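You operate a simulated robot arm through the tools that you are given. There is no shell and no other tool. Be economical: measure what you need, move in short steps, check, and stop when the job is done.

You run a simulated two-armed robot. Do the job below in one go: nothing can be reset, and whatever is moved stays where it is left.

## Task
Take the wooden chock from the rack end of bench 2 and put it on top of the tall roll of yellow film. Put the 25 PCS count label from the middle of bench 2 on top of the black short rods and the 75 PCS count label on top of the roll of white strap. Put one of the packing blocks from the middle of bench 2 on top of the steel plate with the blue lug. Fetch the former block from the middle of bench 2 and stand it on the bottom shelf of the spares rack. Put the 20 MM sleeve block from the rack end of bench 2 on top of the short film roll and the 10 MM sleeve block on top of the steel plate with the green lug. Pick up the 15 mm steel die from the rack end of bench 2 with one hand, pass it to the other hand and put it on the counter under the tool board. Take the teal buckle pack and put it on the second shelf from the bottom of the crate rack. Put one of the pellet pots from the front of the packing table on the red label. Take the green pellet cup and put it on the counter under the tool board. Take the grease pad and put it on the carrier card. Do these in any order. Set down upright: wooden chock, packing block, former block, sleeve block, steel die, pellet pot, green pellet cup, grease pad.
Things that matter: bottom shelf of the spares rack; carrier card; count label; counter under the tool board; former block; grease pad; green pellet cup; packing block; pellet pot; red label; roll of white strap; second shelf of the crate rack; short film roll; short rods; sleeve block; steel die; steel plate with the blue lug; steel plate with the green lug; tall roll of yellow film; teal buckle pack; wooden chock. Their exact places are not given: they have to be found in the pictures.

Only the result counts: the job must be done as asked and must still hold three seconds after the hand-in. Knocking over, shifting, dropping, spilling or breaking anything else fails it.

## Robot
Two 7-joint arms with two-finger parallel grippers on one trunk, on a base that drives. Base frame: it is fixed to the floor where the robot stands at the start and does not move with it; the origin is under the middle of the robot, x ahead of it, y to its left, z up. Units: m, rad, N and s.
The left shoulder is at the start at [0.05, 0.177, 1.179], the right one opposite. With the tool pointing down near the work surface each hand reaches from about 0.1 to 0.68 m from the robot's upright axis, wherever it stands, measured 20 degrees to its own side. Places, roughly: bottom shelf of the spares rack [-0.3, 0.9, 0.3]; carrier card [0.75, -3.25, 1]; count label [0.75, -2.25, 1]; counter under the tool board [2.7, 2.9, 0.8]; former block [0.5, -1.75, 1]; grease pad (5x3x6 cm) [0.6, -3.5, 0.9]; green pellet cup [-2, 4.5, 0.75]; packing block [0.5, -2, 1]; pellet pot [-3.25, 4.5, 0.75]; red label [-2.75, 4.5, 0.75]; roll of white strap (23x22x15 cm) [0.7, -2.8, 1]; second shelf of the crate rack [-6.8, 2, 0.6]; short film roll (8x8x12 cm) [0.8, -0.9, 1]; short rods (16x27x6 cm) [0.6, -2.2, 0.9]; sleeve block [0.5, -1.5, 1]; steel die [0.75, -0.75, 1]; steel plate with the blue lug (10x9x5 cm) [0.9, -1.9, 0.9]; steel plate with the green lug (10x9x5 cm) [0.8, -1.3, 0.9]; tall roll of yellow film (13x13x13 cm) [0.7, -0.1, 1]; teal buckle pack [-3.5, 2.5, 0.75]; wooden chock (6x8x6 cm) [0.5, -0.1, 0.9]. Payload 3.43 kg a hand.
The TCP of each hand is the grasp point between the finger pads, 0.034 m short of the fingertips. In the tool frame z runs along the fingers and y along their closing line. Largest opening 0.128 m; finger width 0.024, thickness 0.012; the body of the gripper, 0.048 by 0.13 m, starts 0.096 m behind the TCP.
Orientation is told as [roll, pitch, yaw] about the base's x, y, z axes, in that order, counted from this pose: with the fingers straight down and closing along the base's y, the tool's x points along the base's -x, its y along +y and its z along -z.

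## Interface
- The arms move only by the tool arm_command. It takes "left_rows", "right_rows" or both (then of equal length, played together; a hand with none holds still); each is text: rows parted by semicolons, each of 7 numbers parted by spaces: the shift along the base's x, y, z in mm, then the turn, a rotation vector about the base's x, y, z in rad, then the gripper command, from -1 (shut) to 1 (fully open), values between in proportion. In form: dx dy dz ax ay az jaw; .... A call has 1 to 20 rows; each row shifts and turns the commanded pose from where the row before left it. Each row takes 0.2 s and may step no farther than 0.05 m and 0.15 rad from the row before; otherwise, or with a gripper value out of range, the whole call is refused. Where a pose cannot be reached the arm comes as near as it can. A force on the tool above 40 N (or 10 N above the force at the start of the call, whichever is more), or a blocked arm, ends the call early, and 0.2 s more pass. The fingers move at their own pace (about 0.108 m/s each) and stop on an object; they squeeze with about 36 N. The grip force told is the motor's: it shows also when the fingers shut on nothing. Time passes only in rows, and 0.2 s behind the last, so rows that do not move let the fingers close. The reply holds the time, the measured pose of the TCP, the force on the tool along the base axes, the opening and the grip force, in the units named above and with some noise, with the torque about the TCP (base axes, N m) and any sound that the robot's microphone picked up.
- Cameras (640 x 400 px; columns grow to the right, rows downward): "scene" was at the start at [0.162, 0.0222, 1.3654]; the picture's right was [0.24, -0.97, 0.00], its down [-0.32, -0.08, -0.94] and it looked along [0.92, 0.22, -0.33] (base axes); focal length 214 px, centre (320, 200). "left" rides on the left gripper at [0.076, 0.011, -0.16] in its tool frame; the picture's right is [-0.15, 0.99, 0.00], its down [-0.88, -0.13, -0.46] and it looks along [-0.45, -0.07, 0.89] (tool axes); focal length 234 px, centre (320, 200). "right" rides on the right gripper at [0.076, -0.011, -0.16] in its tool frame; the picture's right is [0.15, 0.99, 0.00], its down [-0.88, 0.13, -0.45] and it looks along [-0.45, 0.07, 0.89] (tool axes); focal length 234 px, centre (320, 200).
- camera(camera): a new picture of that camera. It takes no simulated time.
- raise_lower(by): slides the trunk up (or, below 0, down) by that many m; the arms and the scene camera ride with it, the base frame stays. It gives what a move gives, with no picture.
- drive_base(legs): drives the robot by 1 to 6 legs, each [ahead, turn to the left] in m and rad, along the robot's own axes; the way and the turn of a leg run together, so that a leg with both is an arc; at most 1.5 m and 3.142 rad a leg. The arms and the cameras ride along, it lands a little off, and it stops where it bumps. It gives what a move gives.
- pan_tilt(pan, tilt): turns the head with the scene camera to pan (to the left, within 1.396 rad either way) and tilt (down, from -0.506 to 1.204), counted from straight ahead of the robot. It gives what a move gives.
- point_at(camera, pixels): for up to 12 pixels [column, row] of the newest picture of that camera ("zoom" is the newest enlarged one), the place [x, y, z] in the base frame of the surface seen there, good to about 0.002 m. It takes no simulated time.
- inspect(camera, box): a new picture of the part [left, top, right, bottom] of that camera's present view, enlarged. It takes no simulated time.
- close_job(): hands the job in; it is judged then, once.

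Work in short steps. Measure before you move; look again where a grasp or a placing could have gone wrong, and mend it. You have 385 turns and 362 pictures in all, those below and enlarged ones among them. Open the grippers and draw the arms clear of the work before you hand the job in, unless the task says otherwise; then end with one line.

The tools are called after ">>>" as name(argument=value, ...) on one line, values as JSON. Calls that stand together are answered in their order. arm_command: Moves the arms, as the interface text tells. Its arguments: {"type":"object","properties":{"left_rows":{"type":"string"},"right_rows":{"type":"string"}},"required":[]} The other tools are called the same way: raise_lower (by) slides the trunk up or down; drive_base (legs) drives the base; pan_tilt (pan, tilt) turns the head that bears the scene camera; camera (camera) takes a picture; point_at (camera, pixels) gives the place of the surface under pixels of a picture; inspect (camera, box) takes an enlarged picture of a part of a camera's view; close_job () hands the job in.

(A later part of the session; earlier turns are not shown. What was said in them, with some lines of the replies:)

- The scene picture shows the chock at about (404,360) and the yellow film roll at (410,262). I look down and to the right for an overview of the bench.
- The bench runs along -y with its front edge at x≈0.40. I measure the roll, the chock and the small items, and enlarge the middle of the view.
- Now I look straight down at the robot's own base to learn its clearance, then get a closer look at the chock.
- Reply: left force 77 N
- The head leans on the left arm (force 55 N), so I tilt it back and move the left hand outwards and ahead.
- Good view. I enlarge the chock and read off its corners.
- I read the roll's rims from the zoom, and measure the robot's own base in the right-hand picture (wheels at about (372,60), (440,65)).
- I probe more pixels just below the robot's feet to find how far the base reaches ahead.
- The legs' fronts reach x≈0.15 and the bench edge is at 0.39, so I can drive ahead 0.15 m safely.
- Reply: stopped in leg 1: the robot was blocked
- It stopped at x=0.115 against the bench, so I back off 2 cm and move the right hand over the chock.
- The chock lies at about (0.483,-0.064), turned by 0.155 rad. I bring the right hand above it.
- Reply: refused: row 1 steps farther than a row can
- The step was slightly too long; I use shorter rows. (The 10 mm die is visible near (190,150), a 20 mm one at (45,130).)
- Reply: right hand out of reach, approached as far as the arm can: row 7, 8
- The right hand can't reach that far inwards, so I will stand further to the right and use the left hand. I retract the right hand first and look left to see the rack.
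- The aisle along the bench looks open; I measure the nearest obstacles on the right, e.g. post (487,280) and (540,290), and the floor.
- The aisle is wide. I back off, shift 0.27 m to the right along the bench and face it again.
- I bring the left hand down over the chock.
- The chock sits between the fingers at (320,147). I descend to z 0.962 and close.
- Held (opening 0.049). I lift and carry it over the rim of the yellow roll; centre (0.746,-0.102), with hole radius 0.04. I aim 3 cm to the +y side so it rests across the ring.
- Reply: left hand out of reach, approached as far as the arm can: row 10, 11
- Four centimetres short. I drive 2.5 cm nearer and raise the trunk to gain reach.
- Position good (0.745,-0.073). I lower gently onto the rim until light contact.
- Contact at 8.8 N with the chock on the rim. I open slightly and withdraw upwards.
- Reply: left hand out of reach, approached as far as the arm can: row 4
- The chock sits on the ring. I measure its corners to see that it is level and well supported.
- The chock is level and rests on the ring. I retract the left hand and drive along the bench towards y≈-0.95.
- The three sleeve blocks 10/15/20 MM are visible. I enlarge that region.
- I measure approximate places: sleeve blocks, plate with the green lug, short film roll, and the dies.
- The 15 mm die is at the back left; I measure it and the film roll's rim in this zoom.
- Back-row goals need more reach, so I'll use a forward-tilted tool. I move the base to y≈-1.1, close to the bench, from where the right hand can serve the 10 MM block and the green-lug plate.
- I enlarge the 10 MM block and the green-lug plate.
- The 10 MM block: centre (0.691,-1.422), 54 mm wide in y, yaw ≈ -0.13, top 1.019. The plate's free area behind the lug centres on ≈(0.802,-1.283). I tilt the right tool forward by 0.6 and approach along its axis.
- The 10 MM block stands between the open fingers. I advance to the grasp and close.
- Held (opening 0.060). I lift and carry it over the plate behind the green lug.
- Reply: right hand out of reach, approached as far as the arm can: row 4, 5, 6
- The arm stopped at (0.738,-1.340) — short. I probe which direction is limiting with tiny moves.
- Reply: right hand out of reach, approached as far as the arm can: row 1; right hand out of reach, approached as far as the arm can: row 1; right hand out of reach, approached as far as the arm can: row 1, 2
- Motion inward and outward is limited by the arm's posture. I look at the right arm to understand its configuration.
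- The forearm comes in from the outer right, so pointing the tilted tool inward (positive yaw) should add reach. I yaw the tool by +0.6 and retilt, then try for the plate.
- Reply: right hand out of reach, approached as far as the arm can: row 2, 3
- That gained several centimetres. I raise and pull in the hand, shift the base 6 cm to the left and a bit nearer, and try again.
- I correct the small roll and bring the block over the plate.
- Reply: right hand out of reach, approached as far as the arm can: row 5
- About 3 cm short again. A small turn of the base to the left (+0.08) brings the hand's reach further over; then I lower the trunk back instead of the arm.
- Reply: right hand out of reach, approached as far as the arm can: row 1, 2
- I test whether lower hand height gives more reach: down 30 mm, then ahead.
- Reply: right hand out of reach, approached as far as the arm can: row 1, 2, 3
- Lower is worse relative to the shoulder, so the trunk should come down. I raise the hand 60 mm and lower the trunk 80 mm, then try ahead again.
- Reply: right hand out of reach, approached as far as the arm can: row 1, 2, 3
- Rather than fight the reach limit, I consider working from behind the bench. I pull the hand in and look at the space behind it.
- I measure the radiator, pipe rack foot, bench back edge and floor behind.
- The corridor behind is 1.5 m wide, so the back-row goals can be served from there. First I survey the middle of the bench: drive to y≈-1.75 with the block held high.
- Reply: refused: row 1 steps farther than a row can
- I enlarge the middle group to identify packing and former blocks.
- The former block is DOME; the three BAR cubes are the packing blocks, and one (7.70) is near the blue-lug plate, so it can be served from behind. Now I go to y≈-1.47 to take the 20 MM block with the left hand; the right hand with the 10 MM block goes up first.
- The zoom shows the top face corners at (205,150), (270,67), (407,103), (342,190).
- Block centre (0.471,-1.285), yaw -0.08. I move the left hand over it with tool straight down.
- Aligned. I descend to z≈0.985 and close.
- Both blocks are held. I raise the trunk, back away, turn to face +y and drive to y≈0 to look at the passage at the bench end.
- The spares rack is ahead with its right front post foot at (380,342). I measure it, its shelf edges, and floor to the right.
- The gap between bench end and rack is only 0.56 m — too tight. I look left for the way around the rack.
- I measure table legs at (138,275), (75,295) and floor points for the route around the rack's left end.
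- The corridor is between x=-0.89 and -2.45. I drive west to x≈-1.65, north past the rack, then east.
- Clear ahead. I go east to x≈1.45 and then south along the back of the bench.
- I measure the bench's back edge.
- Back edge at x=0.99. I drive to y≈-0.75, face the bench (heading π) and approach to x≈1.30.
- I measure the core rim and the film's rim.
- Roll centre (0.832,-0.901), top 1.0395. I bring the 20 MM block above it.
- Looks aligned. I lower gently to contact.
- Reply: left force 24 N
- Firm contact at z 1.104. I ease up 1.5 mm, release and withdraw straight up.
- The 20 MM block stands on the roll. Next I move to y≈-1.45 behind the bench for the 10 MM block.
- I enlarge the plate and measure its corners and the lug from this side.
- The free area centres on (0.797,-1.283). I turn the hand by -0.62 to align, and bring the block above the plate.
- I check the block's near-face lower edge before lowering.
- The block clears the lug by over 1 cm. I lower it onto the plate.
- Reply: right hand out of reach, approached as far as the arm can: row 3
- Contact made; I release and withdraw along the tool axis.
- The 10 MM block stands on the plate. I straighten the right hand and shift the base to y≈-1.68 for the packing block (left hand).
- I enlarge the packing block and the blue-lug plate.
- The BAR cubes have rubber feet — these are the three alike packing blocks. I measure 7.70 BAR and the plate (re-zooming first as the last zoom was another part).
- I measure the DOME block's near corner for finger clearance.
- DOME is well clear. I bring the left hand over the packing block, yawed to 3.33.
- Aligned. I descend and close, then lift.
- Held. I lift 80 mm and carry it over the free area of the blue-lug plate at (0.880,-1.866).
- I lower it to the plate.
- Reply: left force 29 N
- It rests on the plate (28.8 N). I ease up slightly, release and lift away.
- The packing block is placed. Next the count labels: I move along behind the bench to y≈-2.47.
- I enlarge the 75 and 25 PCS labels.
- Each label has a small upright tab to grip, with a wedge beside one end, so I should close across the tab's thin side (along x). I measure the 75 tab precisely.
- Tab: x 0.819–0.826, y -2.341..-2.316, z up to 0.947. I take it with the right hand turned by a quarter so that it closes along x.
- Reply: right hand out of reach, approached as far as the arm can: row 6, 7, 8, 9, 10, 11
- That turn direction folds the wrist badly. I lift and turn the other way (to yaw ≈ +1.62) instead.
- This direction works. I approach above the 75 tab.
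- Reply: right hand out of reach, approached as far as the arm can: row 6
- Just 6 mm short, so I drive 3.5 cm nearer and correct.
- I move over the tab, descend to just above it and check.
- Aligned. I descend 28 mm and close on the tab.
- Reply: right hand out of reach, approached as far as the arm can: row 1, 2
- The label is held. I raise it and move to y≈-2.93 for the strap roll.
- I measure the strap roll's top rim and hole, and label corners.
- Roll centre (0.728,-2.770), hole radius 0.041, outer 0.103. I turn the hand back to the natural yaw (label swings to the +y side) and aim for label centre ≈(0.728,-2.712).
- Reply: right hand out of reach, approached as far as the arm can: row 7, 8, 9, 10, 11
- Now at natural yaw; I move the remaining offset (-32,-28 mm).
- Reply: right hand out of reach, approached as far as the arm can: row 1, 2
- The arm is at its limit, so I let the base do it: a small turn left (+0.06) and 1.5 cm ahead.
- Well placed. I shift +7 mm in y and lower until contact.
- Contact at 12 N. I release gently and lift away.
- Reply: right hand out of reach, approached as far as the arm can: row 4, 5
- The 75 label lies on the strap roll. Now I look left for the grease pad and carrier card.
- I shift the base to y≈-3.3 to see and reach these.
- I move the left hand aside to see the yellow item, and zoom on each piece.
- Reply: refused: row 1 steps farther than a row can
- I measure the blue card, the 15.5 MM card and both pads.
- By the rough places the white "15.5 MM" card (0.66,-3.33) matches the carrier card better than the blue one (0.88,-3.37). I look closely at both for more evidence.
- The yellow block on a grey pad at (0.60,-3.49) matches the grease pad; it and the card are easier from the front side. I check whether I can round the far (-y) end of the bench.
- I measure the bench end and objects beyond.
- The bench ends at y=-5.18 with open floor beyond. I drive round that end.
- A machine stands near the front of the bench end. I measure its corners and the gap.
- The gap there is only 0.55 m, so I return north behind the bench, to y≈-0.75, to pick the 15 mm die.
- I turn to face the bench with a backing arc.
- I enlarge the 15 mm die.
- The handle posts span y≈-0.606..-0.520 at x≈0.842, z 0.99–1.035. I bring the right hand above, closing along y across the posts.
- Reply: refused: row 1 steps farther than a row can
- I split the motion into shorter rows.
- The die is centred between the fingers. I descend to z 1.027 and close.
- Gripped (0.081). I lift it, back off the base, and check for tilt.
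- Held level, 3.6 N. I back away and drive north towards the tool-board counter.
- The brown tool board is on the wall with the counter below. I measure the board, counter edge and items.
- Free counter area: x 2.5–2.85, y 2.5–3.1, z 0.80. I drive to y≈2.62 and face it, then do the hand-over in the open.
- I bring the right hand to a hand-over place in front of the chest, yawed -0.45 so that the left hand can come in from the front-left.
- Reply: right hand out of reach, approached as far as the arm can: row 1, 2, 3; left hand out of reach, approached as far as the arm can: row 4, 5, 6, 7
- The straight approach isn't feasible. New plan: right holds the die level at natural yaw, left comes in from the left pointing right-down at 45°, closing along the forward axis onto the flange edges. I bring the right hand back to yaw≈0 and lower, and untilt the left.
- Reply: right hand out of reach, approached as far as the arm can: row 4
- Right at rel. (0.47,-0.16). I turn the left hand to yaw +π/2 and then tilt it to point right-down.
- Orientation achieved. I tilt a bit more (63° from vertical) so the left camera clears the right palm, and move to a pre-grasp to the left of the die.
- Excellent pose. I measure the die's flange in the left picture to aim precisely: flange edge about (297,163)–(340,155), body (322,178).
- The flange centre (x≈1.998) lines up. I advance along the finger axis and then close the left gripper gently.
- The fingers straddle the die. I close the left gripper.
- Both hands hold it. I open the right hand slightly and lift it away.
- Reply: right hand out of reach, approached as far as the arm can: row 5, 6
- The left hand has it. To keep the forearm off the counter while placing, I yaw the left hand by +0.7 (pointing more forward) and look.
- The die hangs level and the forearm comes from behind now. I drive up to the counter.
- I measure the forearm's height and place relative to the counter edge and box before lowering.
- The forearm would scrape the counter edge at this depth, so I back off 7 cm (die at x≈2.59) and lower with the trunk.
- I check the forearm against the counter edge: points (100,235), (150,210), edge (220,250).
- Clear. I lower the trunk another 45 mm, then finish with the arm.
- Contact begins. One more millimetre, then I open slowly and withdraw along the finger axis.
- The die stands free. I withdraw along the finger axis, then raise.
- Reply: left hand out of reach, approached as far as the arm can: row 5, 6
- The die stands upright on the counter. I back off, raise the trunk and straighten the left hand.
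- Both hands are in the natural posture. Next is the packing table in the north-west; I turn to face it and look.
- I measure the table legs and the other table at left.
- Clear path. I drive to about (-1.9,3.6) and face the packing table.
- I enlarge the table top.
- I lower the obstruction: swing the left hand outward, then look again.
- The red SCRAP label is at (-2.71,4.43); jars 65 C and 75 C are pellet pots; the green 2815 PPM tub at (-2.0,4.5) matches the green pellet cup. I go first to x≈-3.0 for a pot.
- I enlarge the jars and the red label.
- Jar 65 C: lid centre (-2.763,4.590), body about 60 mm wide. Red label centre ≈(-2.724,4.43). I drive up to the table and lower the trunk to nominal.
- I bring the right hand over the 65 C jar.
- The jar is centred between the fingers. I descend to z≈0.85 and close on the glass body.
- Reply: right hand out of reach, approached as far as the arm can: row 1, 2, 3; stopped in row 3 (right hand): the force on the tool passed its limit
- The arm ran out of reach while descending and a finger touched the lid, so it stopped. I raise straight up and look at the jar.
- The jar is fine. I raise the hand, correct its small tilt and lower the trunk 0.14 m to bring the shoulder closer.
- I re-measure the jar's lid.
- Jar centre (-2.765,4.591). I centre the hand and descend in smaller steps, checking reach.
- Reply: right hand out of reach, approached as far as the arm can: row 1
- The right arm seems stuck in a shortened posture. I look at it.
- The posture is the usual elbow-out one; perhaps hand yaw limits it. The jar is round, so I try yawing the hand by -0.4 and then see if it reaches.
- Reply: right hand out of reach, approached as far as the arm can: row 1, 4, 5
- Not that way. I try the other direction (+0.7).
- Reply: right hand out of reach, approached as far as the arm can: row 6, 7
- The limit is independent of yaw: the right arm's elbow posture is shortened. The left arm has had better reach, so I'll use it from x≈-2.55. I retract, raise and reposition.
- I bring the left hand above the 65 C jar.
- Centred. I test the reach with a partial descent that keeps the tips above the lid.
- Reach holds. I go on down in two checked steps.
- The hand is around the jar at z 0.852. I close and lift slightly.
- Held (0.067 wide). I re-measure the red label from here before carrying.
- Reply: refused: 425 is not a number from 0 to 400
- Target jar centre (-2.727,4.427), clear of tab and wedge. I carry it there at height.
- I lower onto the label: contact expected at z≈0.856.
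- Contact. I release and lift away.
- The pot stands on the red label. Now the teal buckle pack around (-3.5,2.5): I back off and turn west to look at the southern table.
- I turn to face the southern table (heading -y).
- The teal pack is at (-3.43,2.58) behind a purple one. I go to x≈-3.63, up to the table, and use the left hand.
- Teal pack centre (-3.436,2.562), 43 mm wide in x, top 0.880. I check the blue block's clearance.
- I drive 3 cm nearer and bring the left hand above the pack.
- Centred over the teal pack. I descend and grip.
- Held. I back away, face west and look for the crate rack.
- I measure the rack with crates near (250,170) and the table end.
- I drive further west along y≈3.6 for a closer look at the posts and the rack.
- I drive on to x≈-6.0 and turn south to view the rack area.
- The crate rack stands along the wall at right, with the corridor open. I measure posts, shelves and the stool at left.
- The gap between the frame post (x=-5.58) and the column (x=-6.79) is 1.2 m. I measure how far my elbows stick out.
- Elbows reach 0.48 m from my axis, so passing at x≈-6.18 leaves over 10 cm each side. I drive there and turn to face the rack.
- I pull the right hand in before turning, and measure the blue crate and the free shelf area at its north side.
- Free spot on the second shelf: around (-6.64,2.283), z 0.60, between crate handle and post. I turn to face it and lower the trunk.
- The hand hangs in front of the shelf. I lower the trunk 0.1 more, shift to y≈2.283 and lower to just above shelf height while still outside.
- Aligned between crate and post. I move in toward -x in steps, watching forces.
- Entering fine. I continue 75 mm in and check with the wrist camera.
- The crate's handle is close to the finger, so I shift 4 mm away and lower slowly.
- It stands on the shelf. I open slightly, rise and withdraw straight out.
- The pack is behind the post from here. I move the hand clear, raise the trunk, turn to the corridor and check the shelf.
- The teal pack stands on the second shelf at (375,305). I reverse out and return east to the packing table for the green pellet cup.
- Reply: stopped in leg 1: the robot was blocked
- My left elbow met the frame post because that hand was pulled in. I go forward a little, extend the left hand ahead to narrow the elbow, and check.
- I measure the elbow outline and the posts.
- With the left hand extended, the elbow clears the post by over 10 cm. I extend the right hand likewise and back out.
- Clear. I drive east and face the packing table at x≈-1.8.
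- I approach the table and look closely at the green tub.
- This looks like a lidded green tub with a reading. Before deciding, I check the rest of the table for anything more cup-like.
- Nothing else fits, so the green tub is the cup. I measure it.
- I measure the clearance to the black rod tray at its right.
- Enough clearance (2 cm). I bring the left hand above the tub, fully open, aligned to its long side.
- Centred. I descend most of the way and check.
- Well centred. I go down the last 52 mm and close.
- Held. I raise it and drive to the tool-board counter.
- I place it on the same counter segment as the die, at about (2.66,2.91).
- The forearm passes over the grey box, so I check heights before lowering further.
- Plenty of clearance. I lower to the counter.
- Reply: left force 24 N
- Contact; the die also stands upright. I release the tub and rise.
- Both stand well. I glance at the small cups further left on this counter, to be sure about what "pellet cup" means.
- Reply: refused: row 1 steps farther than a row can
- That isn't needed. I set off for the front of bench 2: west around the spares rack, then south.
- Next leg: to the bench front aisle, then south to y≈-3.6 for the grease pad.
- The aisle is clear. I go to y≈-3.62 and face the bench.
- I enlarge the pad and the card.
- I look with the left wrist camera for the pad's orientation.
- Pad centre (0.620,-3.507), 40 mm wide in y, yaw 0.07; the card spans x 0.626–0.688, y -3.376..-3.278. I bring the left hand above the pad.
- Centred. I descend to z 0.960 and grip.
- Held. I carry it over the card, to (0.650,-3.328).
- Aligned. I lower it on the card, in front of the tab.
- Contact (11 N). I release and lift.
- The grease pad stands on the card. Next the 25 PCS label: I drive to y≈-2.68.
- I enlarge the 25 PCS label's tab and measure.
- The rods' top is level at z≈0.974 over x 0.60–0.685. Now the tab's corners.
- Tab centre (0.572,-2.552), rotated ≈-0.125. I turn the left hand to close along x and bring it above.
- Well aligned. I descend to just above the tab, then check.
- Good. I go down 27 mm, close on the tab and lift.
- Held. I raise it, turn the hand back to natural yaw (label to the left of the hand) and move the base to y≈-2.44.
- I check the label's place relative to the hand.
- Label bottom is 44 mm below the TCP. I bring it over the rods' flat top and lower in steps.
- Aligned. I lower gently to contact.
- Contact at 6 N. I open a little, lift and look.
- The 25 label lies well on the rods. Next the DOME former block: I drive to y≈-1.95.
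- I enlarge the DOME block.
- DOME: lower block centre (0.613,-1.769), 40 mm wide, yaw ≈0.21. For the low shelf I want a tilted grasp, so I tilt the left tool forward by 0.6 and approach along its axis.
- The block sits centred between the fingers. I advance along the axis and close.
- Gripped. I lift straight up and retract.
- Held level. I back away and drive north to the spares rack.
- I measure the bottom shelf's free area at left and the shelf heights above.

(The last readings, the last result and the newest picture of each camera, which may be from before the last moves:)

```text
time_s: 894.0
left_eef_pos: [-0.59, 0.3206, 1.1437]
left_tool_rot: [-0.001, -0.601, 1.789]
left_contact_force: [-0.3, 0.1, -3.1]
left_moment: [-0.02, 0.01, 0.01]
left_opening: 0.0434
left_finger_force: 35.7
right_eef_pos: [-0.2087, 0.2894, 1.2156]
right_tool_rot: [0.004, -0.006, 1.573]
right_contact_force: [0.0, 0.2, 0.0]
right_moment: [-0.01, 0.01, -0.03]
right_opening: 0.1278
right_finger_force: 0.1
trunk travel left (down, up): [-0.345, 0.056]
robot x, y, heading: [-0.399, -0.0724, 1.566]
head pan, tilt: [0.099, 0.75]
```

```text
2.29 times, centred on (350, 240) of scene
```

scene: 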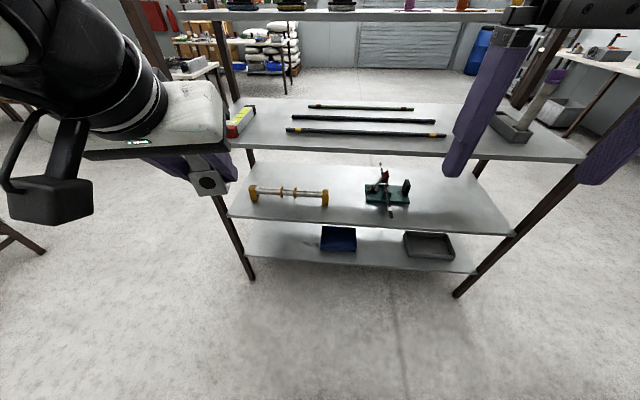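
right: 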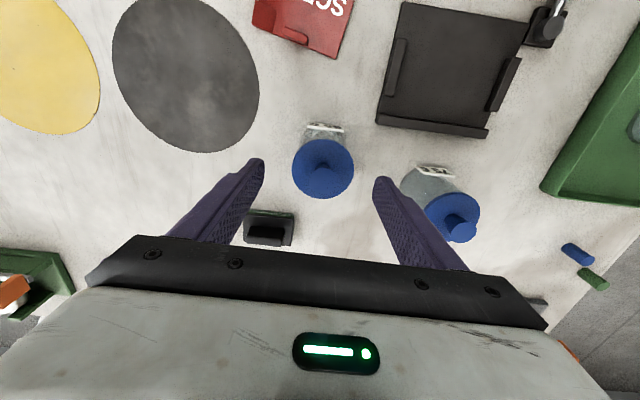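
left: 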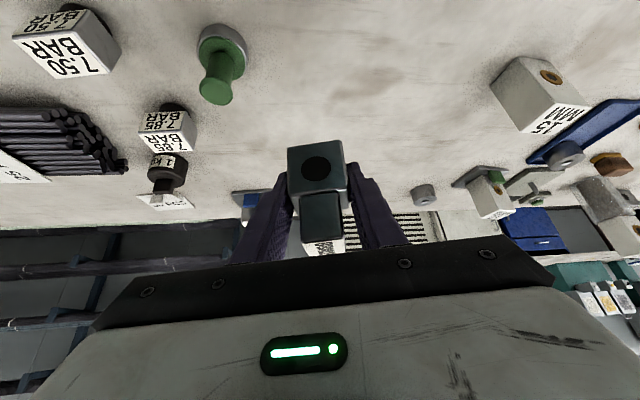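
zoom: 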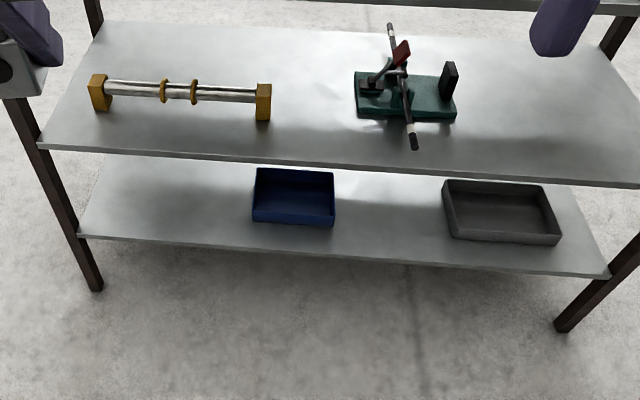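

Free area at x≈-0.6, y≈0.755, z 0.298, with 0.30 m clearance. I pull the right hand in, lower the trunk fully here in the open, and lower the left hand.

>>> arm_command(right_rows="0 -40 0 0 0 0 1;0 -40 0 0 0 0 1;0 -40 0 0 0 0 1;0 -30 0 0 0 0 1")

>>> raise_lower(by=-0.34)

>>> arm_command(left_rows="0 0 -45 0 0 0 -1;0 0 -45 0 0 0 -1;0 0 -45 0 0 0 -1;0 0 -45 0 0 0 -1;0 0 -45 0 0 0 -1;0 0 -45 0 0 0 -1;0 0 -45 0 0 0 -1;0 0 -45 0 0 0 -1;0 0 0 0 0 0 -1")

>>> camera(camera="scene")

```text
time_s: 895.0
left_eef_pos: [-0.591, 0.3215, 1.1445]
left_tool_rot: [-0.002, -0.602, 1.789]
left_contact_force: [-0.4, 0.7, -3.3]
left_moment: [0.0, 0.01, 0.0]
left_opening: 0.0434
left_finger_force: 36.2
right_eef_pos: [-0.2108, 0.1383, 1.2152]
right_tool_rot: [0.002, -0.004, 1.571]
right_contact_force: [-0.4, -0.3, -0.2]
right_moment: [0.03, 0.02, 0.02]
right_opening: 0.1283
right_finger_force: 0.0
trunk travel left (down, up): [-0.345, 0.056]
robot x, y, heading: [-0.4019, -0.0729, 1.561]
head pan, tilt: [0.099, 0.75]
```

```text
time_s: 898.3
left_eef_pos: [-0.5903, 0.3209, 0.8047]
left_tool_rot: [-0.002, -0.601, 1.791]
left_contact_force: [0.5, -0.8, -3.3]
left_moment: [-0.01, -0.04, -0.02]
left_opening: 0.0436
left_finger_force: 35.9
right_eef_pos: [-0.21, 0.1389, 0.8753]
right_tool_rot: [0.002, -0.005, 1.575]
right_contact_force: [0.6, 0.4, -0.2]
right_moment: [0.0, 0.0, 0.03]
right_opening: 0.1281
right_finger_force: 0.1
trunk travel left (down, up): [-0.005, 0.396]
robot x, y, heading: [-0.3938, -0.0715, 1.57]
head pan, tilt: [0.099, 0.75]
```

```text
time_s: 900.3
left_eef_pos: [-0.5905, 0.32, 0.4456]
left_tool_rot: [-0.004, -0.6, 1.791]
left_contact_force: [0.5, 0.6, -3.3]
left_moment: [0.01, 0.0, 0.03]
left_opening: 0.0438
left_finger_force: 35.7
right_eef_pos: [-0.2112, 0.1377, 0.8757]
right_tool_rot: [0.002, -0.005, 1.573]
right_contact_force: [-0.5, -0.5, -0.2]
right_moment: [-0.01, -0.01, 0.02]
right_opening: 0.1281
right_finger_force: 0.2
trunk travel left (down, up): [-0.005, 0.396]
robot x, y, heading: [-0.3923, -0.0704, 1.563]
head pan, tilt: [0.099, 0.75]
```

```text
125 pictures are left
```

scene: 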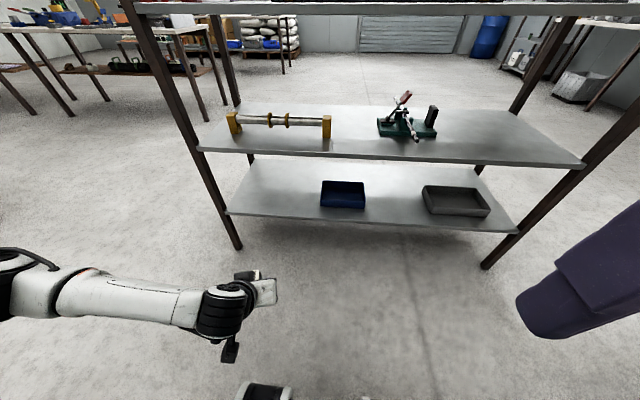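

Reached. I check where my knees are now (bottom of the picture at (265,392)).

>>> point_at(camera="scene", pixels=[[265, 392], [245, 390], [265, 385], [285, 395], [365, 398]])

>>> arm_command(left_rows="0 37 -10 0 0 0 -1;0 37 -15 0 0 0 -1;0 37 -15 0 0 0 -1;0 0 0 0 0 0 -1")

```text
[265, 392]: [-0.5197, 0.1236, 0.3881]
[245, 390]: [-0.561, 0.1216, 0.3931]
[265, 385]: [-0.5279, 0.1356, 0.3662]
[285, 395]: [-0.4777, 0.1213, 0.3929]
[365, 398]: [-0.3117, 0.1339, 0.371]
```

```text
time_s: 901.3
left_eef_pos: [-0.589, 0.43, 0.4036]
left_tool_rot: [-0.004, -0.599, 1.79]
left_contact_force: [0.1, -0.4, -3.5]
left_moment: [-0.02, -0.05, 0.0]
left_opening: 0.0437
left_finger_force: 36.0
right_eef_pos: [-0.2104, 0.1378, 0.8742]
right_tool_rot: [0.0, -0.007, 1.571]
right_contact_force: [-0.6, 0.5, 0.2]
right_moment: [0.01, 0.02, -0.03]
right_opening: 0.1281
right_finger_force: 0.1
trunk travel left (down, up): [-0.005, 0.396]
robot x, y, heading: [-0.3976, -0.0707, 1.564]
head pan, tilt: [0.099, 0.75]
```

Knees are only 0.21 m ahead. I drive forward 0.32 m so the block enters over the bottom shelf.

>>> drive_base(legs=[[0.2, 0], [0.12, 0]])

>>> camera(camera="scene")

>>> camera(camera="left")

```text
time_s: 903.7
left_eef_pos: [-0.5843, 0.7536, 0.4035]
left_tool_rot: [-0.001, -0.603, 1.785]
left_contact_force: [-0.2, 0.5, -3.4]
left_moment: [-0.01, 0.02, 0.02]
left_opening: 0.044
left_finger_force: 36.3
right_eef_pos: [-0.2072, 0.4596, 0.8758]
right_tool_rot: [0.003, -0.006, 1.568]
right_contact_force: [-0.1, 0.3, -0.2]
right_moment: [0.03, 0.02, -0.02]
right_opening: 0.1281
right_finger_force: 0.2
trunk travel left (down, up): [-0.005, 0.396]
robot x, y, heading: [-0.3941, 0.2489, 1.558]
head pan, tilt: [0.099, 0.75]
```

```text
124 pictures are left
```

scene: 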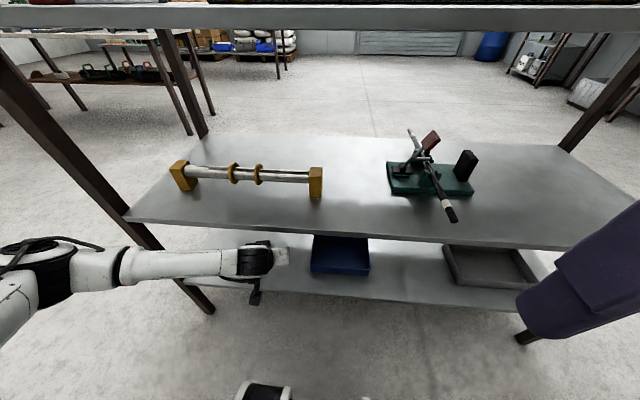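

```text
123 pictures are left
```

left: 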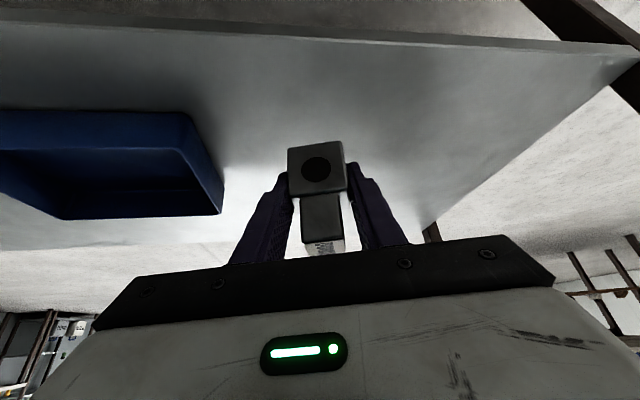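

The block is over the free shelf area, clear of the blue tray. I lower it to the shelf.

>>> arm_command(left_rows="0 5 -25 0 0 0 -1;0 0 -25 0 0 0 -1;0 0 -12 0 0 0 -1;0 0 -3 0 0 0 -1;0 0 -2 0 0 0 -1;0 0 0 0 0 0 -1")

>>> camera(camera="left")

```text
time_s: 905.1
left_eef_pos: [-0.5851, 0.7597, 0.3382]
left_tool_rot: [-0.003, -0.606, 1.79]
left_contact_force: [-1.6, -5.4, 15.6]
left_moment: [-0.5, 0.31, 0.05]
left_opening: 0.0438
left_finger_force: 35.7
right_eef_pos: [-0.2066, 0.4586, 0.8763]
right_tool_rot: [0.002, -0.006, 1.569]
right_contact_force: [-0.1, 0.0, -0.2]
right_moment: [-0.01, 0.0, 0.0]
right_opening: 0.1279
right_finger_force: 0.1
trunk travel left (down, up): [-0.005, 0.396]
robot x, y, heading: [-0.396, 0.2482, 1.561]
head pan, tilt: [0.099, 0.75]
```

```text
122 pictures are left
```

left: 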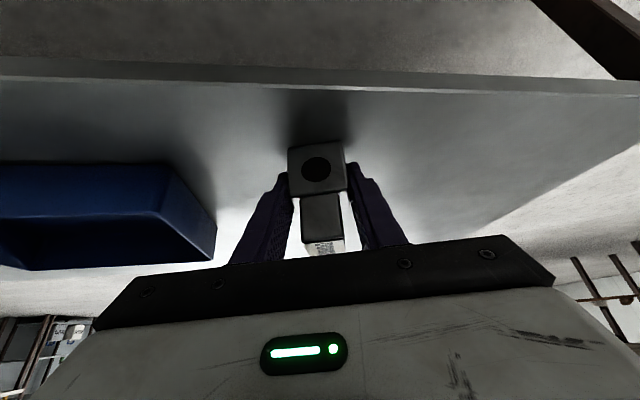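

Contact as predicted. I ease, open and withdraw along the tool axis.

>>> arm_command(left_rows="0 0 1 0 0 0 -1;0 0 0 0 0 0 -0.1;0 0 0 0 0 0 0.1;0 0 0 0 0 0 0.2;3 -11 16.5 0 0 0 0.2;5 -22 33 0 0 0 0.2;4 -22 33 0 0 0 0.2;0 -45 0 0 0 0 0.2;0 -45 0 0 0 0 0.4;0 -45 0 0 0 0 1")

>>> camera(camera="left")

>>> camera(camera="scene")

```text
time_s: 907.2
left_eef_pos: [-0.5758, 0.6175, 0.4303]
left_tool_rot: [-0.006, -0.649, 1.797]
left_contact_force: [1.3, 6.3, 3.0]
left_moment: [-1.22, 0.05, 0.3]
left_opening: 0.1279
left_finger_force: 0.1
right_eef_pos: [-0.2079, 0.4594, 0.8755]
right_tool_rot: [0.002, -0.006, 1.569]
right_contact_force: [0.4, -1.1, -0.6]
right_moment: [0.01, 0.01, 0.03]
right_opening: 0.1279
right_finger_force: 0.1
trunk travel left (down, up): [-0.005, 0.396]
robot x, y, heading: [-0.3957, 0.2504, 1.56]
head pan, tilt: [0.099, 0.75]
stopped in row 10 (left hand): the force on the tool passed its limit (the readings are from after the stop); the commanded pose is now the measured one
```

```text
121 pictures are left
```

left: 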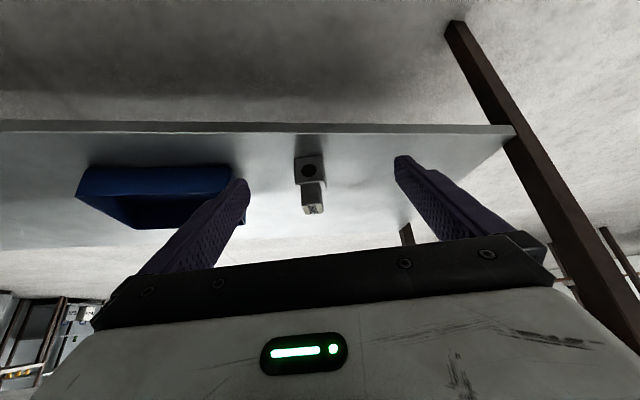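

```text
120 pictures are left
```

scene: 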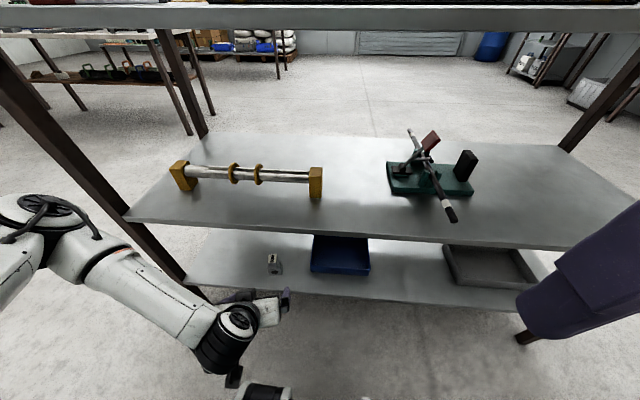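

The block stands upright on the bottom shelf. My hand brushed my own knee while pulling in, so I back the base away instead and raise.

>>> drive_base(legs=[[-0.4, 0]])

>>> arm_command(left_rows="-10 25 20 0 0 0 1;-10 20 40 0 0 0 1;0 0 45 0 0 0 1;0 0 45 0 0 0 1;0 0 45 0 0 0 1;0 0 45 0 0 0 1")

>>> raise_lower(by=0.34)

>>> inspect(camera="scene", box=[180, 180, 460, 340])

```text
time_s: 909.8
left_eef_pos: [-0.5808, 0.2137, 0.4292]
left_tool_rot: [-0.006, -0.648, 1.795]
left_contact_force: [-0.3, 21.2, -2.7]
left_moment: [-1.43, 0.01, 0.25]
left_opening: 0.1281
left_finger_force: 0.0
right_eef_pos: [-0.2102, 0.0548, 0.8751]
right_tool_rot: [0.001, -0.004, 1.568]
right_contact_force: [0.1, 0.8, 0.4]
right_moment: [0.04, 0.01, -0.01]
right_opening: 0.128
right_finger_force: 0.0
trunk travel left (down, up): [-0.005, 0.396]
robot x, y, heading: [-0.3987, -0.1559, 1.56]
head pan, tilt: [0.099, 0.75]
```

```text
time_s: 911.2
left_eef_pos: [-0.5988, 0.2586, 0.6687]
left_tool_rot: [-0.006, -0.647, 1.795]
left_contact_force: [-0.8, 0.3, -0.5]
left_moment: [0.0, 0.0, 0.02]
left_opening: 0.1279
left_finger_force: 0.1
right_eef_pos: [-0.2113, 0.0547, 0.8747]
right_tool_rot: [0.002, -0.006, 1.569]
right_contact_force: [-0.4, -0.2, -0.3]
right_moment: [-0.04, 0.03, -0.03]
right_opening: 0.1282
right_finger_force: 0.1
trunk travel left (down, up): [-0.005, 0.396]
robot x, y, heading: [-0.3972, -0.1546, 1.558]
head pan, tilt: [0.099, 0.75]
```

```text
time_s: 914.5
left_eef_pos: [-0.5995, 0.2585, 1.011]
left_tool_rot: [-0.004, -0.646, 1.794]
left_contact_force: [-0.3, -0.4, -0.4]
left_moment: [0.0, -0.01, 0.01]
left_opening: 0.1279
left_finger_force: 0.1
right_eef_pos: [-0.2121, 0.0537, 1.2154]
right_tool_rot: [0.001, -0.005, 1.569]
right_contact_force: [0.8, 0.4, 0.3]
right_moment: [-0.03, 0.02, 0.01]
right_opening: 0.1277
right_finger_force: 0.0
trunk travel left (down, up): [-0.345, 0.056]
robot x, y, heading: [-0.3997, -0.1523, 1.56]
head pan, tilt: [0.099, 0.75]
```

```text
2.29 times, centred on (320, 260) of scene
```

zoom: 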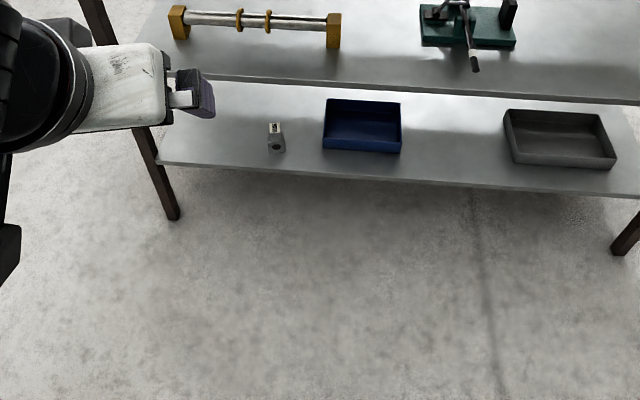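

All items are placed. I take one last look at the bench end (chock on the yellow roll) from here.

>>> pan_tilt(pan=-1.2, tilt=0.45)

>>> inspect(camera="scene", box=[200, 100, 440, 250])

```text
time_s: 916.0
left_eef_pos: [-0.5998, 0.2577, 1.0095]
left_tool_rot: [-0.005, -0.647, 1.794]
left_contact_force: [-0.2, -0.9, -0.3]
left_moment: [-0.02, 0.04, 0.03]
left_opening: 0.1277
left_finger_force: 0.1
right_eef_pos: [-0.2102, 0.0549, 1.2158]
right_tool_rot: [0.002, -0.004, 1.569]
right_contact_force: [0.0, -0.1, 0.2]
right_moment: [0.02, 0.02, -0.01]
right_opening: 0.1282
right_finger_force: 0.0
trunk travel left (down, up): [-0.345, 0.056]
robot x, y, heading: [-0.396, -0.1532, 1.561]
head pan, tilt: [-1.201, 0.45]
```

```text
2.67 times, centred on (320, 175) of scene
```

zoom: 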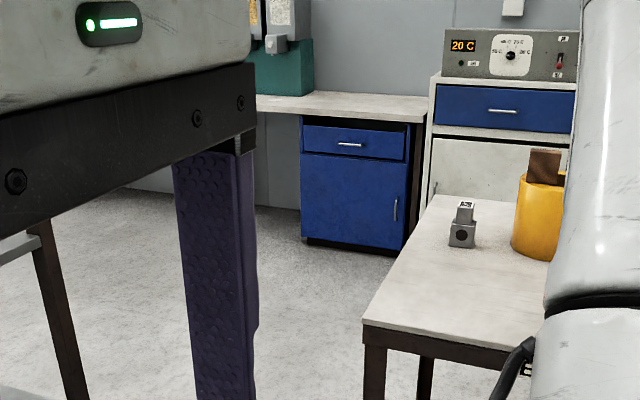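

The chock still stands on the roll, both grippers are open and clear. I hand the job in.

>>> close_job()

```text
The job is handed in.
```

The job is handed in with all twelve moves made, though two targets were my best guess: the white "15.5 MM" card as the carrier card, and the green tub marked "2815 PPM" as the green pellet cup. My left elbow also bumped a frame post near the crate rack while I was reversing; I saw nothing fall, but I did not inspect what was on it.
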